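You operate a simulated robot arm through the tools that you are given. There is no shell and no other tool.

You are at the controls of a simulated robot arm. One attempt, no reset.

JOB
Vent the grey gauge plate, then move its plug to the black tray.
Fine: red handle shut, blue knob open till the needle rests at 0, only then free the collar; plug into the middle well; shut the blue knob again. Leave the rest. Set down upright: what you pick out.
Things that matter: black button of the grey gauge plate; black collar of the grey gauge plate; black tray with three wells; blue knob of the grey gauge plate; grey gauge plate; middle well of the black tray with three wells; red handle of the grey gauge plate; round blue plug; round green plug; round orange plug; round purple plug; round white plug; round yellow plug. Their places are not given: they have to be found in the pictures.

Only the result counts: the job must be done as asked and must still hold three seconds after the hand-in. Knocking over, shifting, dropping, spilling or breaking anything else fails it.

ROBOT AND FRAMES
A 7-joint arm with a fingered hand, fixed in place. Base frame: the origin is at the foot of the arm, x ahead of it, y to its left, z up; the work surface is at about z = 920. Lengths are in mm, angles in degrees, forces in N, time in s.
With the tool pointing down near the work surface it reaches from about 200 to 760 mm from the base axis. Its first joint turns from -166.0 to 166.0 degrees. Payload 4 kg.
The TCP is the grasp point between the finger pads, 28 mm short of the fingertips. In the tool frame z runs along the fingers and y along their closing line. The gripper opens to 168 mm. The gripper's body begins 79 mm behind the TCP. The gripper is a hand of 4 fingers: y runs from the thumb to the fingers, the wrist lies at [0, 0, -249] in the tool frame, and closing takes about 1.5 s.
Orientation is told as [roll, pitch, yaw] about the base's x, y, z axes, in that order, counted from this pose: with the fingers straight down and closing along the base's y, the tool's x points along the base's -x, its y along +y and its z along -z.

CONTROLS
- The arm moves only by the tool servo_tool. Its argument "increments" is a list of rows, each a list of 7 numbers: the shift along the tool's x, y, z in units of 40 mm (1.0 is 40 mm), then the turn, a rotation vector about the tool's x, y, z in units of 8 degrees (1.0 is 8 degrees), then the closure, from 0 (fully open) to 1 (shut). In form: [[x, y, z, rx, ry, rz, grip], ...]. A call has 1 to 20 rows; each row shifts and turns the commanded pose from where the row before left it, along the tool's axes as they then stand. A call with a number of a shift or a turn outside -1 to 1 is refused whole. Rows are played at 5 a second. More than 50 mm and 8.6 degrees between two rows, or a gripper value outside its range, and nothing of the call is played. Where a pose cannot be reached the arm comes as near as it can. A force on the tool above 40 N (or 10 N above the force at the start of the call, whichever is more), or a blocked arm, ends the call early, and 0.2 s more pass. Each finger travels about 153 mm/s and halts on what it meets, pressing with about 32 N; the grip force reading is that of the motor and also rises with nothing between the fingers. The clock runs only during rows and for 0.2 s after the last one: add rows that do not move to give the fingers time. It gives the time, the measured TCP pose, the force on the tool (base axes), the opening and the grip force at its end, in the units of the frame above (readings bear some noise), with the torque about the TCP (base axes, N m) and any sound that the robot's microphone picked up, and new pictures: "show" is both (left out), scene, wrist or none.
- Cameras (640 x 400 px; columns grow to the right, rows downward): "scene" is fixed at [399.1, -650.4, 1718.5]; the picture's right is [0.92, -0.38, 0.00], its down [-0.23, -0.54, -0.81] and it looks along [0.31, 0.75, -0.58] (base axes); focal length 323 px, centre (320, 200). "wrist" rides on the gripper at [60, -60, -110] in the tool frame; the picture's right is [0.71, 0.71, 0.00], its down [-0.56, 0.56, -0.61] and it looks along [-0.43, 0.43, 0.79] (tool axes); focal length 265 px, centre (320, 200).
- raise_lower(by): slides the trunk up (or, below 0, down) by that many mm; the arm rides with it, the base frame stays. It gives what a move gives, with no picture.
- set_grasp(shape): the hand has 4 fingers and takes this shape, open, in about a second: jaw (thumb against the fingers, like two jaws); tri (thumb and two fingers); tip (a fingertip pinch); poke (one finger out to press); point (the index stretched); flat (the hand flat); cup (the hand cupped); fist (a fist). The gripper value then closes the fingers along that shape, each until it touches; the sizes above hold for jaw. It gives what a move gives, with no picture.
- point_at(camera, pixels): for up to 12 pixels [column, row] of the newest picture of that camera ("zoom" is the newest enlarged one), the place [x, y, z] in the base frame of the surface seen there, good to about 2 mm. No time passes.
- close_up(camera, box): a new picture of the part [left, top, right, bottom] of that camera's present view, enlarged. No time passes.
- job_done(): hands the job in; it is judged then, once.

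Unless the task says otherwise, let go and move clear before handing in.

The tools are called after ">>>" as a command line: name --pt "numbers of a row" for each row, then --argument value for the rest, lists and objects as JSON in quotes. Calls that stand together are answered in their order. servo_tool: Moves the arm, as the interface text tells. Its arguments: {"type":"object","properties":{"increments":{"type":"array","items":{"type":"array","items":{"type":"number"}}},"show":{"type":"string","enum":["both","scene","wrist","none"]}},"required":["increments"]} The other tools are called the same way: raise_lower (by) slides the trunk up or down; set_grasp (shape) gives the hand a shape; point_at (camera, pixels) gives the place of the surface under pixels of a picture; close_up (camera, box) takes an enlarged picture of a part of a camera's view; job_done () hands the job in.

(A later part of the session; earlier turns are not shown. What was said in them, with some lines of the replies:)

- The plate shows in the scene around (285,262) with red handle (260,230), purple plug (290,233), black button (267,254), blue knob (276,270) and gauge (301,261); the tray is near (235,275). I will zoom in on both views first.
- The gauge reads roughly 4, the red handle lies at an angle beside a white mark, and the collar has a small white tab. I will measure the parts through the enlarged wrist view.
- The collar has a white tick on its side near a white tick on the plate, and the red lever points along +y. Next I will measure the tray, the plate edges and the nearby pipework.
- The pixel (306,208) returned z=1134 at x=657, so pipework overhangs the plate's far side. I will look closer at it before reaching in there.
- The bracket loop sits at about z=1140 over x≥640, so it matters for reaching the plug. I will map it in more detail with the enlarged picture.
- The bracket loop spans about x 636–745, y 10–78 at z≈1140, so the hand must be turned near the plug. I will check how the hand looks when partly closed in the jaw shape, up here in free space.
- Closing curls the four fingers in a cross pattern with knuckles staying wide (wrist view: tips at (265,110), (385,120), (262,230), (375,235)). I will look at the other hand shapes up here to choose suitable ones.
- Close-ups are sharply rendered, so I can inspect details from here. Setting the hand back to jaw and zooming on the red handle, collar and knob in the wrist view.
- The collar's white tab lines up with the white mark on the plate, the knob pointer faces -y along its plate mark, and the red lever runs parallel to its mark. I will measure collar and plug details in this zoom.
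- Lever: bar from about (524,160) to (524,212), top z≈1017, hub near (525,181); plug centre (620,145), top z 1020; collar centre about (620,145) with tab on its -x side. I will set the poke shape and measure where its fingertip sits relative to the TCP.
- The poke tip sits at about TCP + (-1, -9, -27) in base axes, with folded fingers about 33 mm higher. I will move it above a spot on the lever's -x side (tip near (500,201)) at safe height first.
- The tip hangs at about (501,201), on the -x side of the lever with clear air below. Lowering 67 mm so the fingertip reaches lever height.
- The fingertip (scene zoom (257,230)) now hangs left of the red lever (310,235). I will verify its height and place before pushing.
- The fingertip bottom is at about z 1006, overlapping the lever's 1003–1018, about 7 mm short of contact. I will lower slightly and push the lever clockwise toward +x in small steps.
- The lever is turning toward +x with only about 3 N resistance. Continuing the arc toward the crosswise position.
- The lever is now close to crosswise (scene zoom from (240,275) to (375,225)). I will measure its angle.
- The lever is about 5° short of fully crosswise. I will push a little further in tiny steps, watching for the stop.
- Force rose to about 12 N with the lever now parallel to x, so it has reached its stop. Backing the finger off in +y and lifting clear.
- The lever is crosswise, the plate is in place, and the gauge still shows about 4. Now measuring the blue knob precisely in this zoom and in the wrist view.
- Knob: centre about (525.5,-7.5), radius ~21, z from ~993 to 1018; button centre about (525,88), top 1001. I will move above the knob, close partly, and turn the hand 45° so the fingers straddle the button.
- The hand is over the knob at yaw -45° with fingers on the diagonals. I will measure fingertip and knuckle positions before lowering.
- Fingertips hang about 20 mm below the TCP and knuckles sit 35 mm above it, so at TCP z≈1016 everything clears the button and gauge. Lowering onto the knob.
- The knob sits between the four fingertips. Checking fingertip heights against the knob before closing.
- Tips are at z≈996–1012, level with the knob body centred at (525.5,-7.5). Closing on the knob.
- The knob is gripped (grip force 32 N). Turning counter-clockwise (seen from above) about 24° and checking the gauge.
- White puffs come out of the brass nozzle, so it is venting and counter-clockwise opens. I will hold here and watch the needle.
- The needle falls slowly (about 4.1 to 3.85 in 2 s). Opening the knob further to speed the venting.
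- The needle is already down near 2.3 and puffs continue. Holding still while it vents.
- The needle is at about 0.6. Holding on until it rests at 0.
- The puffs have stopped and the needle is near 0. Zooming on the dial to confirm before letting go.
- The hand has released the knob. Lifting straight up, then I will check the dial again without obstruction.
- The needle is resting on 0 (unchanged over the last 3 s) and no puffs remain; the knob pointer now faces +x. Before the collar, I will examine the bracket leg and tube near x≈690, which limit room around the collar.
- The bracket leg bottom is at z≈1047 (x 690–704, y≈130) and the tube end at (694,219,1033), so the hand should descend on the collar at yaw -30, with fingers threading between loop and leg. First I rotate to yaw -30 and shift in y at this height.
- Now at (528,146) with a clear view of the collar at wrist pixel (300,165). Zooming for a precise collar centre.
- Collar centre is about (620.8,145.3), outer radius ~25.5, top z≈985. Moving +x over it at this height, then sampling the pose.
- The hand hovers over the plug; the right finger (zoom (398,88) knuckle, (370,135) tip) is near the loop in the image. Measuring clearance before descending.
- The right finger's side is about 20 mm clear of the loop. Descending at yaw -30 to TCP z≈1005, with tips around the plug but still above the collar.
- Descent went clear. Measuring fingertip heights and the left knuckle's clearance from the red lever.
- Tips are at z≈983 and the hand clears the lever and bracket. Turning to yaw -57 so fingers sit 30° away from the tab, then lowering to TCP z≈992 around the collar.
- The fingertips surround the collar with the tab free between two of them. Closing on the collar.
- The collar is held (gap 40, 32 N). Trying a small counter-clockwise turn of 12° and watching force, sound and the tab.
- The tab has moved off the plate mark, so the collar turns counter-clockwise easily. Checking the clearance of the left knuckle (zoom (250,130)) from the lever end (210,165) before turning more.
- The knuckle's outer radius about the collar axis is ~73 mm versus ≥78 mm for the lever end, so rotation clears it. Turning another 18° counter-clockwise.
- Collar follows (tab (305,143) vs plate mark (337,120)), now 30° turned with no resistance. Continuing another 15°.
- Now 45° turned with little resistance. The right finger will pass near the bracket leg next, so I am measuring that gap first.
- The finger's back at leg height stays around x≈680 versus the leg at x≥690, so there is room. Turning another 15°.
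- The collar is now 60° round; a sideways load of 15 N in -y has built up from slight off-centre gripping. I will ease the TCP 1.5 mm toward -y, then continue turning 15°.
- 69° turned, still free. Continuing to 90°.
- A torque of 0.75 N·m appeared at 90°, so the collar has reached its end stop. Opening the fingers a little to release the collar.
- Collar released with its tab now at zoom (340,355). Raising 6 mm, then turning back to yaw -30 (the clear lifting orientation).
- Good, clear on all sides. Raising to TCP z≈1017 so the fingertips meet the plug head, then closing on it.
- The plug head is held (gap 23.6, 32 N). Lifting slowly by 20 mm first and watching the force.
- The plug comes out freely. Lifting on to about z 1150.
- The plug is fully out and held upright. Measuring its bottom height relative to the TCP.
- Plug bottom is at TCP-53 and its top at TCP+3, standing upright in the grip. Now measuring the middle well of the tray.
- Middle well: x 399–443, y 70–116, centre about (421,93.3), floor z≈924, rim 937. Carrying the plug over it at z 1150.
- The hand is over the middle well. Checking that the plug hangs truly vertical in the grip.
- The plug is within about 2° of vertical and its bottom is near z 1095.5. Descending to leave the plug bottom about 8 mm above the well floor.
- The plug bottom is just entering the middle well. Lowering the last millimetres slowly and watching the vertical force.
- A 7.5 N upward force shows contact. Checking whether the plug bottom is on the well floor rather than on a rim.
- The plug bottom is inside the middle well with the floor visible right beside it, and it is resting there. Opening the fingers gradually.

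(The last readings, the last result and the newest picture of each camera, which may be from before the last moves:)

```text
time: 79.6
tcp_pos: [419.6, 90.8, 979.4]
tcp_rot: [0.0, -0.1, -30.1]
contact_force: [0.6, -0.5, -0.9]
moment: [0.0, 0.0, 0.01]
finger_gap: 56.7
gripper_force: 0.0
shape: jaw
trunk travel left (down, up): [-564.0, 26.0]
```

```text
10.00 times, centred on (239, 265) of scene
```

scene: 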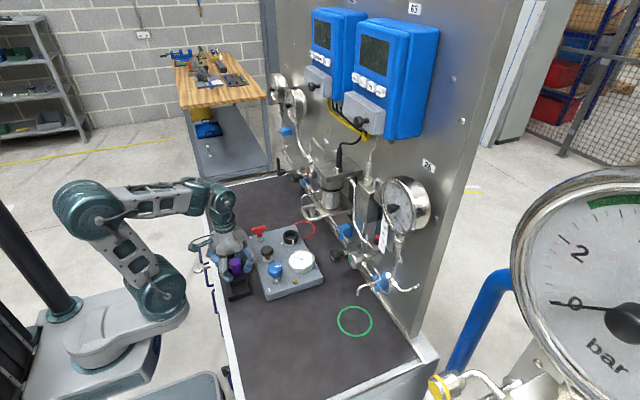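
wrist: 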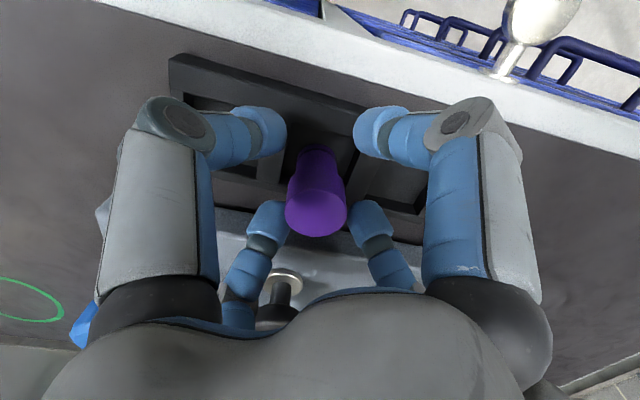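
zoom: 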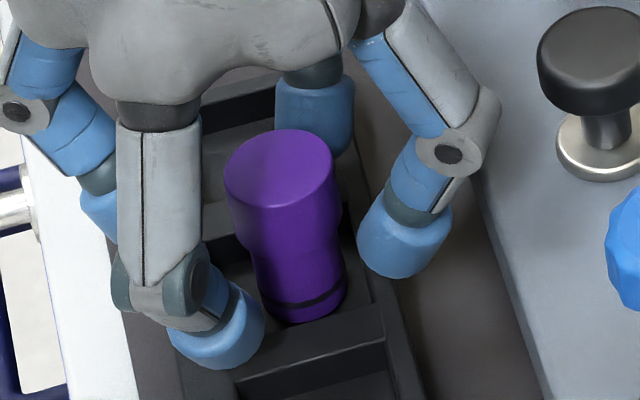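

The plug stands free and upright in the middle well. Raising the hand straight up, clear of it.

>>> servo_tool --pt "0 0 -0.3 0 0 0 0.66" --pt "0 0 -0.5 0 0 0 0.66" --pt "0 0 -0.7 0 0 0 0.66" --pt "0 0 -0.9 0 0 0 0.66" --pt "0 0 -0.9 0 0 0 0.66" --pt "0 0 -0.9 0 0 0 0.66" --pt "0 0 0 0 0 0 0.66" --show "both"

>>> close_up --camera "scene" --box '[215, 225, 323, 300]'

```text
time: 81.2
tcp_pos: [418.5, 93.8, 1147.4]
tcp_rot: [0.1, 0.0, -30.1]
contact_force: [-0.3, 0.6, 0.0]
moment: [0.0, 0.01, 0.0]
finger_gap: 56.9
gripper_force: 0.2
shape: jaw
trunk travel left (down, up): [-564.0, 26.0]
```

scene: 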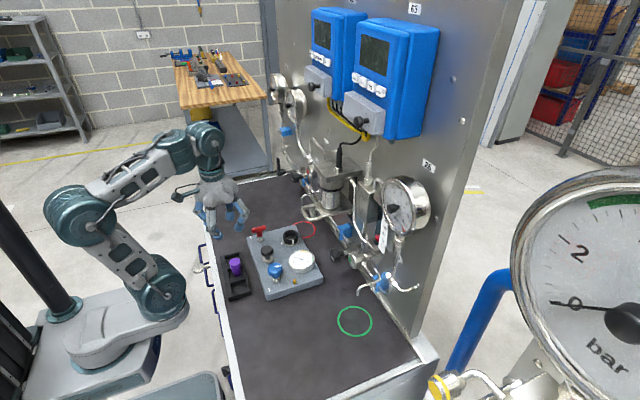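
wrist: 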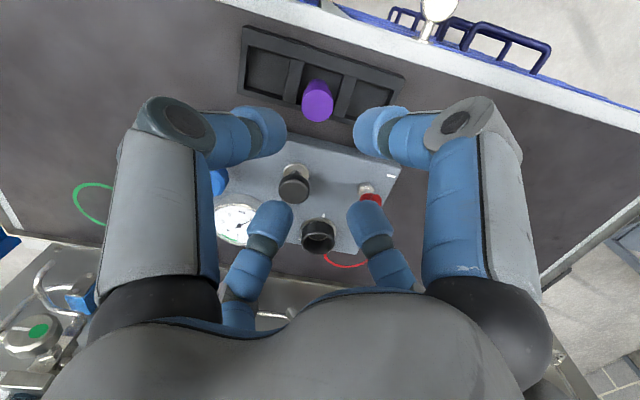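

```text
5.33 times, centred on (269, 262) of scene
```

zoom: 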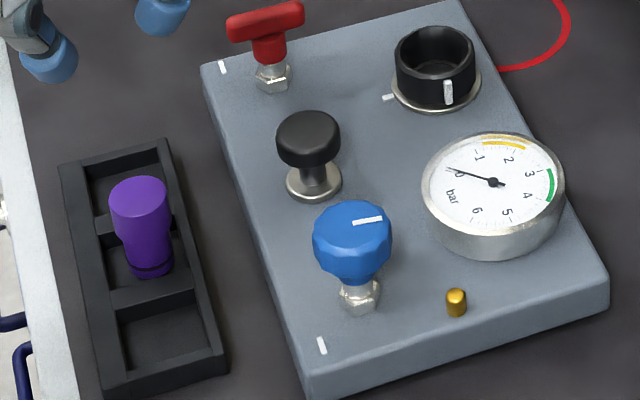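

The plug is upright in the middle well and nothing else moved; collar, gauge and lever look right. Moving back above the blue knob and turning the hand to yaw +42 for the closing turn.

>>> servo_tool --pt "-0.71 -0.17 0.15 0 0 0 0.64" --pt "-0.71 -0.17 0.15 0 0 0 0.64" --pt "-0.71 -0.17 0.15 0 0 0 0.64" --pt "-0.71 -0.17 0.15 0 0 0 0.64" --pt "-0.71 -0.17 0.15 0 0 0 0.64" --pt "0 0 0 0 0 -0.9 0.64" --pt "0 0 0 0 0 -0.9 0.64" --pt "0 0 0 0 0 -0.9 0.64" --pt "0 0 0 0 0 -0.9 0.64" --pt "0 0 0 0 0 -0.9 0.64" --pt "0 0 0 0 0 -0.9 0.64" --pt "0 0 0 0 0 -0.9 0.64" --pt "0 0 0 0 0 -0.9 0.64" --pt "0 0 0 0 0 -0.9 0.64" --pt "0 0 0 0 0 -0.9 0.64" --pt "0 0 0 0 0 0 0.64" --pt "0 0 0 0 0 0 0.64" --show "both"

>>> servo_tool --pt "0 0 0 0 0 0 0.64" --show "none"

>>> servo_tool --pt "0 0 0 0 0 0 0.64" --show "none"

```text
time: 84.8
tcp_pos: [525.9, -7.2, 1118.4]
tcp_rot: [0.0, 0.0, 41.9]
contact_force: [0.1, 0.0, 1.0]
moment: [0.0, 0.03, -0.01]
finger_gap: 60.2
gripper_force: 0.0
shape: jaw
trunk travel left (down, up): [-564.0, 26.0]
```

scene: 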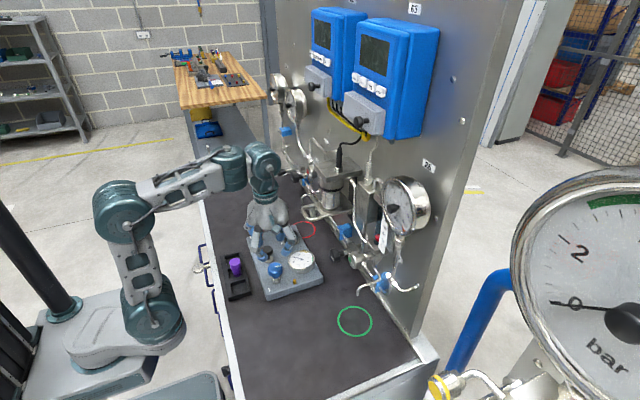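
wrist: 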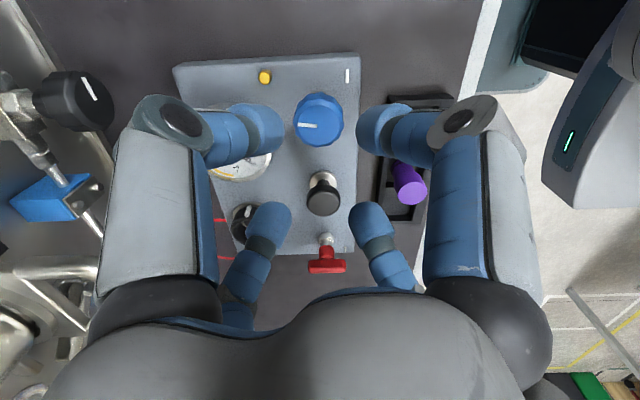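

```text
time: 85.2
tcp_pos: [525.7, -6.7, 1117.3]
tcp_rot: [0.1, 0.0, 42.0]
contact_force: [0.4, 0.0, -0.5]
moment: [0.0, 0.03, 0.01]
finger_gap: 60.1
gripper_force: 0.0
shape: jaw
trunk travel left (down, up): [-564.0, 26.0]
```

```text
time: 85.6
tcp_pos: [526.2, -7.1, 1117.7]
tcp_rot: [-0.2, 0.0, 41.9]
contact_force: [0.4, -0.3, -0.6]
moment: [0.01, -0.02, 0.01]
finger_gap: 60.1
gripper_force: 0.1
shape: jaw
trunk travel left (down, up): [-564.0, 26.0]
```

Positioned at (525.9,-7.0) above the knob with all clear. Descending and closing on the knob.

>>> servo_tool --pt "0 0 0.6 0 0 0 0.64" --pt "0 0 0.6 0 0 0 0.64" --pt "0 0 0.6 0 0 0 0.64" --pt "0 0 0.45 0 0 0 0.64" --pt "0 0 0.3 0 0 0 0.64" --pt "0 0 0 0 0 0 0.64" --pt "0 0 0 0 0 0 0.75" --pt "0 0 0 0 0 0 0.85" --pt "0 0 0 0 0 0 0.9" --pt "0 0 0 0 0 0 0.9" --pt "0 0 0 0 0 0 0.9" --show "both"

>>> close_up --camera "scene" --box '[235, 225, 335, 305]'

```text
time: 88.0
tcp_pos: [526.2, -7.4, 1013.5]
tcp_rot: [0.2, 0.2, 42.0]
contact_force: [-2.2, 0.7, -0.3]
moment: [0.0, 0.05, -0.03]
finger_gap: 29.3
gripper_force: 32.6
shape: jaw
trunk travel left (down, up): [-564.0, 26.0]
```

scene: 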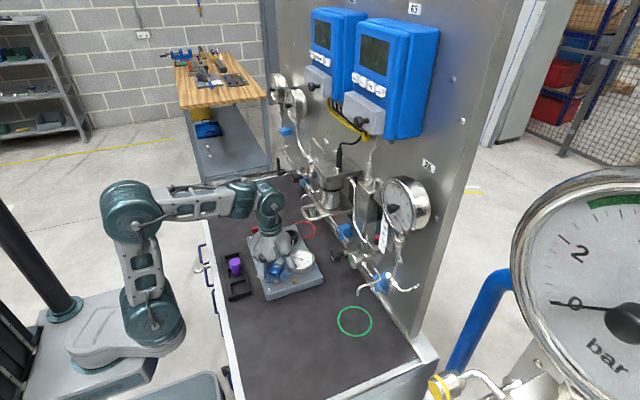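
wrist: 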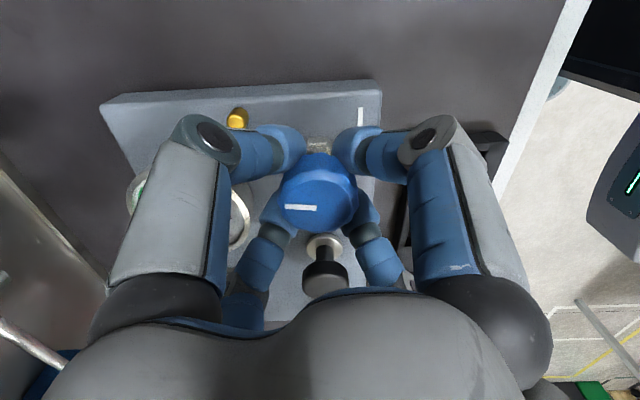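

```text
5.00 times, centred on (285, 265) of scene
```

zoom: 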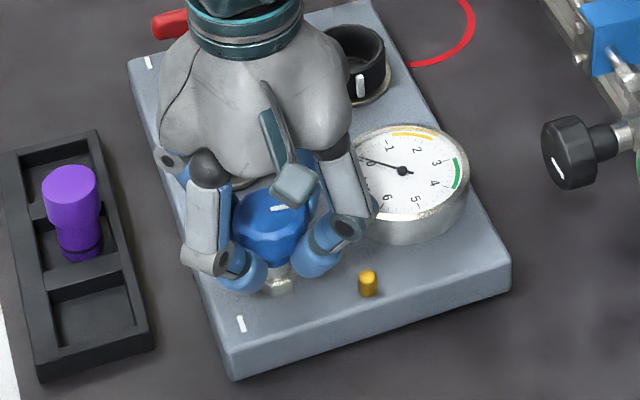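

Knob gripped. Turning clockwise 72° first, then I will creep to the stop.

>>> servo_tool --pt "0 0 0 0 0 0.6 0.9" --pt "0 0 0 0 0 0.6 0.9" --pt "0 0 0 0 0 0.6 0.9" --pt "0 0 0 0 0 0.6 0.9" --pt "0 0 0 0 0 0.6 0.9" --pt "0 0 0 0 0 0.6 0.9" --pt "0 0 0 0 0 0.6 0.9" --pt "0 0 0 0 0 0.6 0.9" --pt "0 0 0 0 0 0.6 0.9" --pt "0 0 0 0 0 0.6 0.9" --pt "0 0 0 0 0 0.6 0.9" --pt "0 0 0 0 0 0.6 0.9" --pt "0 0 0 0 0 0.6 0.9" --pt "0 0 0 0 0 0.6 0.9" --pt "0 0 0 0 0 0.6 0.9" --pt "0 0 0 0 0 0 0.9" --show "wrist"

>>> close_up --camera "scene" --box '[235, 225, 335, 305]'

```text
time: 91.4
tcp_pos: [526.5, -6.8, 1013.7]
tcp_rot: [-0.2, 0.2, -30.1]
contact_force: [-0.3, 4.7, 0.5]
moment: [0.17, 0.01, 0.05]
finger_gap: 29.0
gripper_force: 32.2
shape: jaw
trunk travel left (down, up): [-564.0, 26.0]
```

wrist: 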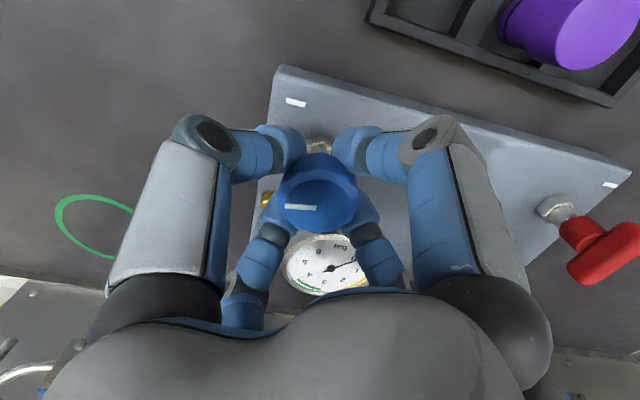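

```text
5.00 times, centred on (285, 265) of scene
```

zoom: 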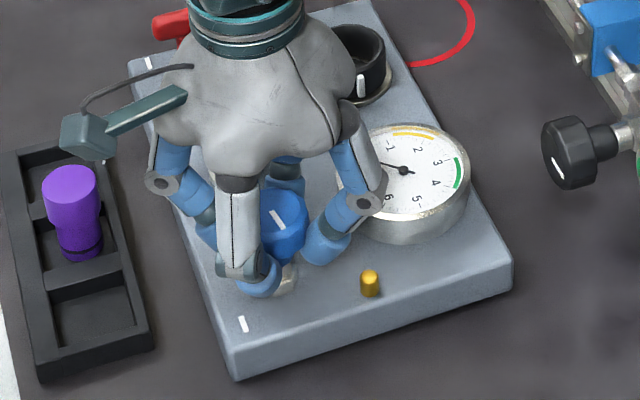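

72° closed with no stop yet. Creeping on clockwise in small steps toward the shut stop.

>>> servo_tool --pt "0 0 0 0 0 0.25 0.9" --pt "0 0 0 0 0 0.25 0.9" --pt "0 0 0 0 0 0.25 0.9" --pt "0 0 0 0 0 0.25 0.9" --pt "0 0 0 0 0 0.2 0.9" --pt "0 0 0 0 0 0 0.9" --show "none"

>>> servo_tool --pt "0 0 0 0 0 0.15 0.9" --pt "0 0 0 0 0 0.15 0.9" --pt "0 0 0 0 0 0 0.9" --show "wrist"

>>> close_up --camera "scene" --box '[235, 225, 335, 305]'

```text
time: 92.8
tcp_pos: [526.8, -6.5, 1013.9]
tcp_rot: [-0.2, 0.2, -39.7]
contact_force: [1.4, 4.8, -0.5]
moment: [0.11, -0.04, 0.06]
finger_gap: 29.1
gripper_force: 32.3
shape: jaw
trunk travel left (down, up): [-564.0, 26.0]
```

```text
time: 93.6
tcp_pos: [527.2, -7.4, 1014.1]
tcp_rot: [-0.1, 0.3, -42.0]
contact_force: [-1.0, 5.2, 0.1]
moment: [0.18, -0.01, 0.79]
finger_gap: 29.2
gripper_force: 31.7
shape: jaw
trunk travel left (down, up): [-564.0, 26.0]
```

wrist: 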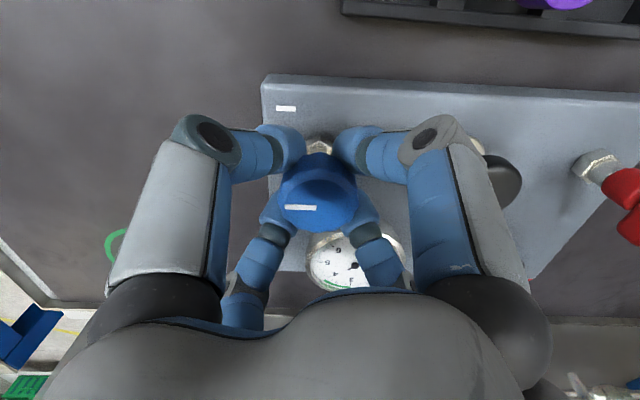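

```text
5.00 times, centred on (285, 265) of scene
```

zoom: 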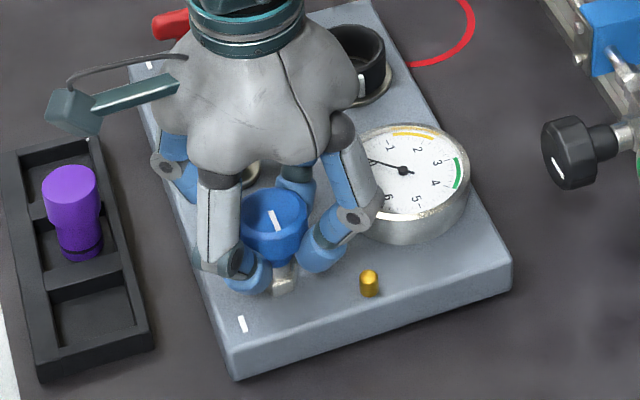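

A torque of 0.79 N·m at 84° shows the knob has hit its shut stop, pointer back along its mark. Releasing and lifting straight up.

>>> servo_tool --pt "0 0 0 0 0 0 0.8" --pt "0 0 0 0 0 0 0.64" --pt "0 0 0 0 0 0 0.64" --pt "0 0 0 0 0 0 0.64" --pt "0 0 0 0 0 0 0.64" --pt "0 0 -0.4 0 0 0 0.64" --pt "0 0 -0.7 0 0 0 0.64" --pt "0 0 -0.9 0 0 0 0.64" --pt "0 0 -1 0 0 0 0.64" --pt "0 0 -1 0 0 0 0.64" --pt "0 0 0 0 0 0 0.64" --show "both"

>>> close_up --camera "scene" --box '[215, 218, 325, 300]'

```text
time: 93.8
tcp_pos: [526.7, -7.0, 1012.5]
tcp_rot: [-0.3, 0.1, -41.9]
contact_force: [6.1, 0.1, -17.8]
moment: [-0.01, -0.08, 0.47]
finger_gap: 30.1
gripper_force: 0.1
shape: jaw
trunk travel left (down, up): [-564.0, 26.0]
stopped in row 1: the force on the tool passed its limit at 40 N (the readings are from after the stop); the commanded pose is now the measured one
```

scene: 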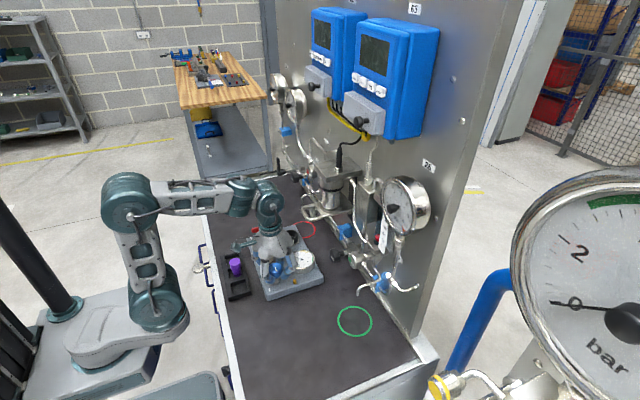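
wrist: 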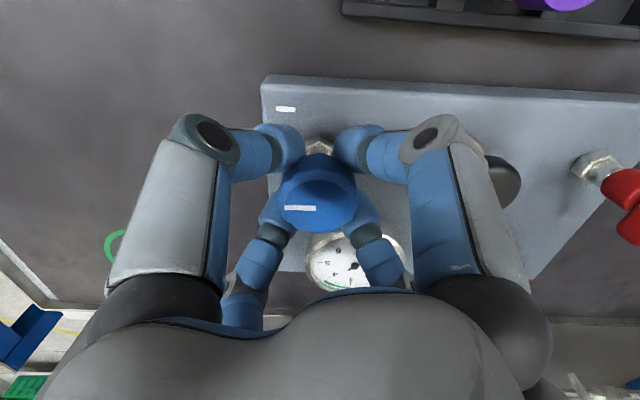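

```text
4.88 times, centred on (270, 259) of scene
```

zoom: 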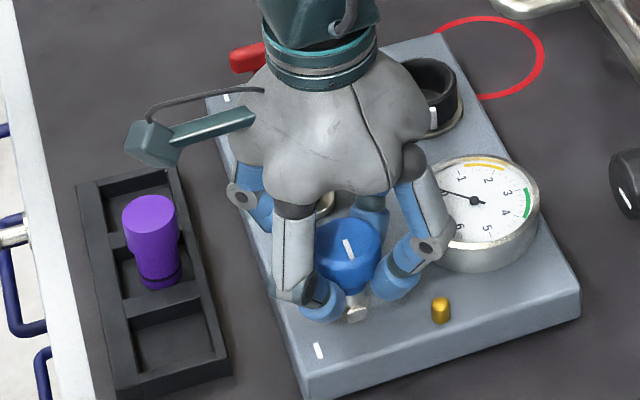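

The call stopped on a force spike as the fingers began to unload; the hand is still loosely around the knob. Opening gradually without any arm motion.

>>> servo_tool --pt "0 0 0 0 0 0 0.8" --pt "0 0 0 0 0 0 0.78" --pt "0 0 0 0 0 0 0.75" --pt "0 0 0 0 0 0 0.72" --pt "0 0 0 0 0 0 0.68" --pt "0 0 0 0 0 0 0.64" --pt "0 0 0 0 0 0 0.64" --show "wrist"

```text
time: 95.4
tcp_pos: [525.6, -7.1, 1014.1]
tcp_rot: [-0.1, 0.1, -42.1]
contact_force: [-0.4, 0.6, 0.7]
moment: [0.0, 0.01, 0.0]
finger_gap: 60.0
gripper_force: 0.0
shape: jaw
trunk travel left (down, up): [-564.0, 26.0]
```

wrist: 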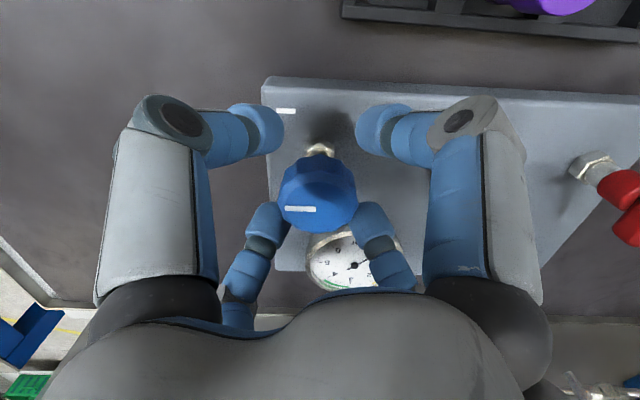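

The fingers are open (gap 60) and forces are zero. Lifting straight up and moving the hand back clear toward the robot.

>>> servo_tool --pt "0 0 -0.4 0 0 0 0.64" --pt "0 0 -0.7 0 0 0 0.64" --pt "0 0 -0.9 0 0 0 0.64" --pt "0 0 -1 0 0 0 0.64" --pt "0 0 -1 0 0 0 0.64" --pt "0 0 -1 0 0 0 0.64" --pt "0 0 -1 0 0 0 0.64" --pt "0 0 0 0 0 0 0.64" --show "both"

>>> close_up --camera "scene" --box '[215, 218, 325, 300]'

>>> close_up --camera "scene" --box '[255, 240, 320, 295]'

```text
time: 97.2
tcp_pos: [523.9, -8.0, 1245.2]
tcp_rot: [0.0, 0.0, -42.0]
contact_force: [0.5, -0.1, -0.8]
moment: [0.03, -0.01, -0.02]
finger_gap: 60.2
gripper_force: 0.0
shape: jaw
out of reach, approached as far as the arm can: row 7
trunk travel left (down, up): [-564.0, 26.0]
```

scene: 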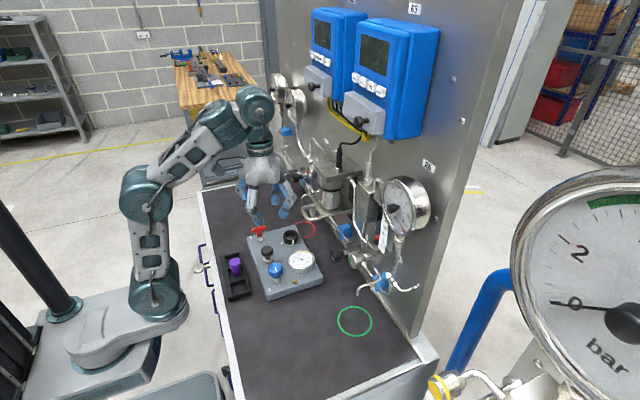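
wrist: 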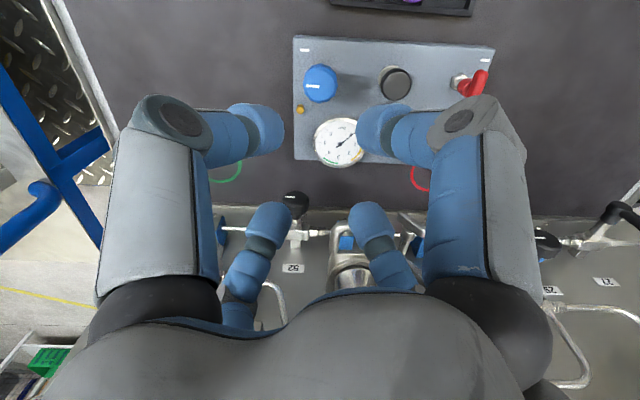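

```text
4.88 times, centred on (270, 259) of scene
```

zoom: 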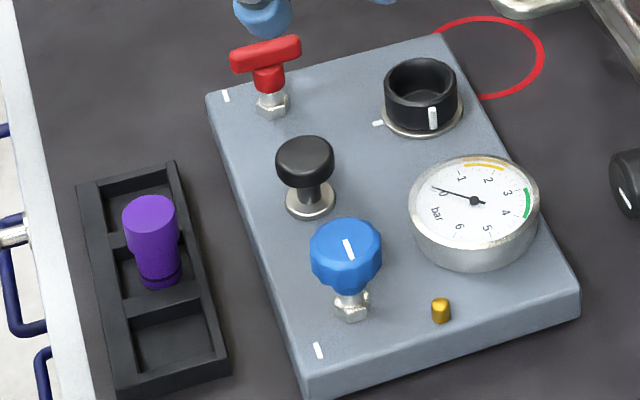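

```text
7.27 times, centred on (288, 268) of scene
```

zoom: 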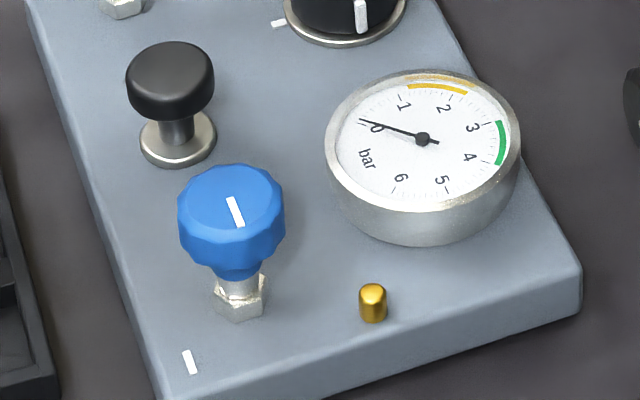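

Everything looks in place: plug upright in the middle well, lever crosswise, collar tab off its mark, needle at 0, no puffs. Verifying knob pointer direction and that plate and tray have not shifted.

>>> point_at --camera "zoom" --pixels '[[230, 198], [235, 212], [241, 227], [190, 362], [373, 300], [424, 139]]'

>>> close_up --camera "wrist" --box '[285, 30, 385, 120]'

>>> close_up --camera "scene" --box '[210, 210, 340, 310]'

```text
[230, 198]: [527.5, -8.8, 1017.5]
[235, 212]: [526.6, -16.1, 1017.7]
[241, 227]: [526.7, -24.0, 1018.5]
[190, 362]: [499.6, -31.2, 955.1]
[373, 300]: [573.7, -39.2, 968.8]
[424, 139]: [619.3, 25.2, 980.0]
```

```text
4.44 times, centred on (335, 75) of wrist
```

zoom: 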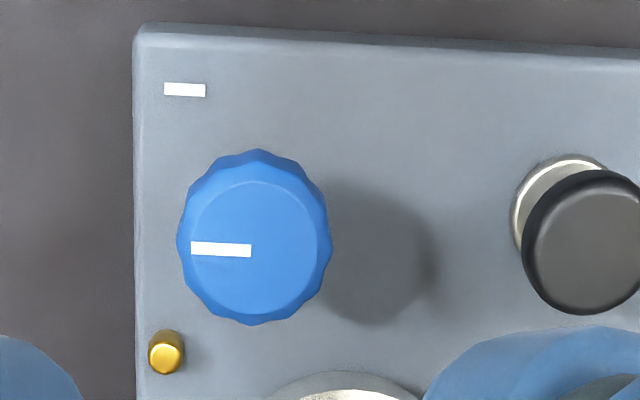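

```text
4.00 times, centred on (275, 260) of scene
```

zoom: 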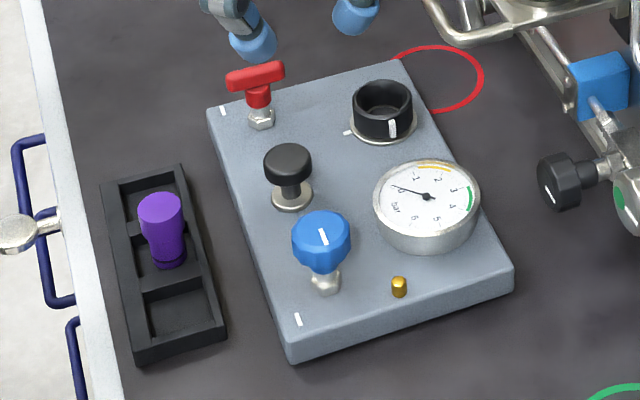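

>>> close_up --camera "scene" --box '[215, 245, 295, 305]'

>>> close_up --camera "scene" --box '[277, 222, 309, 247]'

>>> close_up --camera "scene" --box '[285, 245, 317, 270]'

```text
6.67 times, centred on (255, 275) of scene
```

zoom: 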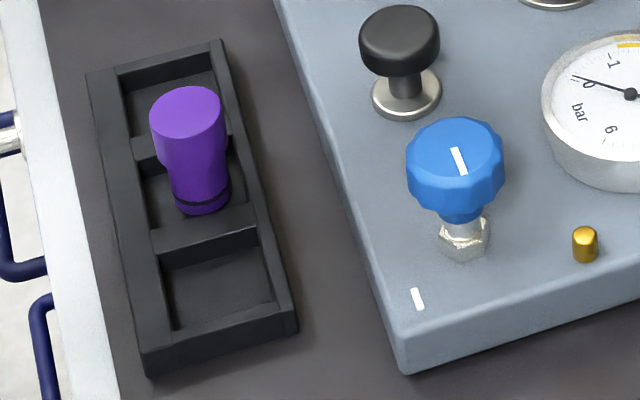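

```text
16.00 times, centred on (293, 234) of scene
```

zoom: 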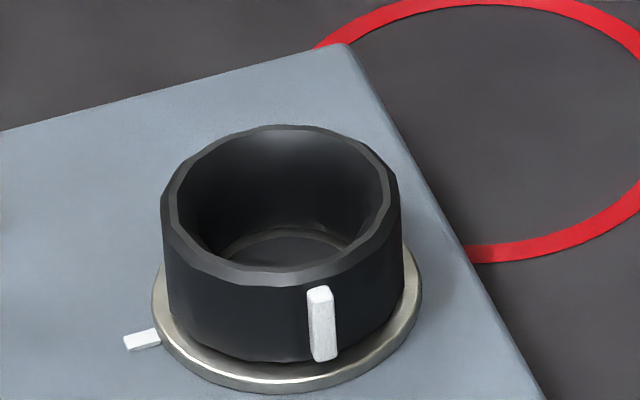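

```text
16.00 times, centred on (301, 258) of scene
```

zoom: 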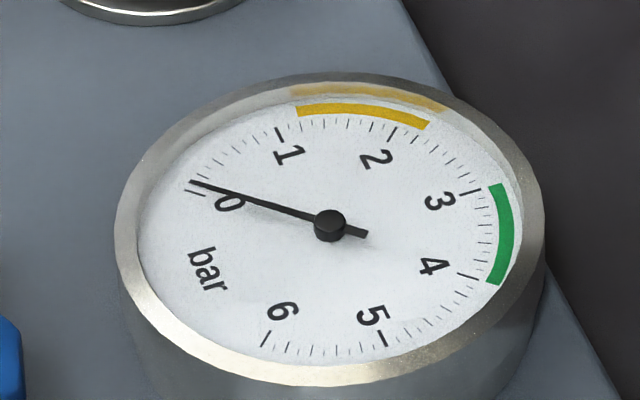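

The knob pointer is back where it started (zoom (452,148)–(464,175)), the needle is at 0, the collar is open and empty, and the plug stands in the middle well. The hand is well clear, so I am handing in.

>>> job_done

```text
The job is handed in.
```

The job is handed in. The plate is vented and its purple plug stands upright in the middle well of the black tray.

- **Red handle:** turned clockwise until it hit its stop, now crosswise.
- **Blue knob:** opened until the puffs stopped and the needle rested at 0. At the end I turned it back to its shut stop, and its pointer is where it started.
- **Collar:** only freed after the needle was at 0. I turned it 90° counter-clockwise to its stop, and the plug then lifted out without resistance.
- **The rest:** I left the black button alone, and the tray looks unmoved. Close-ups suggest the knob end of the plate shifted by about half a millimetre, most likely while I turned the knob.

After the knob reached its shut stop, releasing it set off a brief force spike over 40 N that stopped the move. I then opened the fingers gradually and lifted clear. The needle still read 0 just before hand-in.
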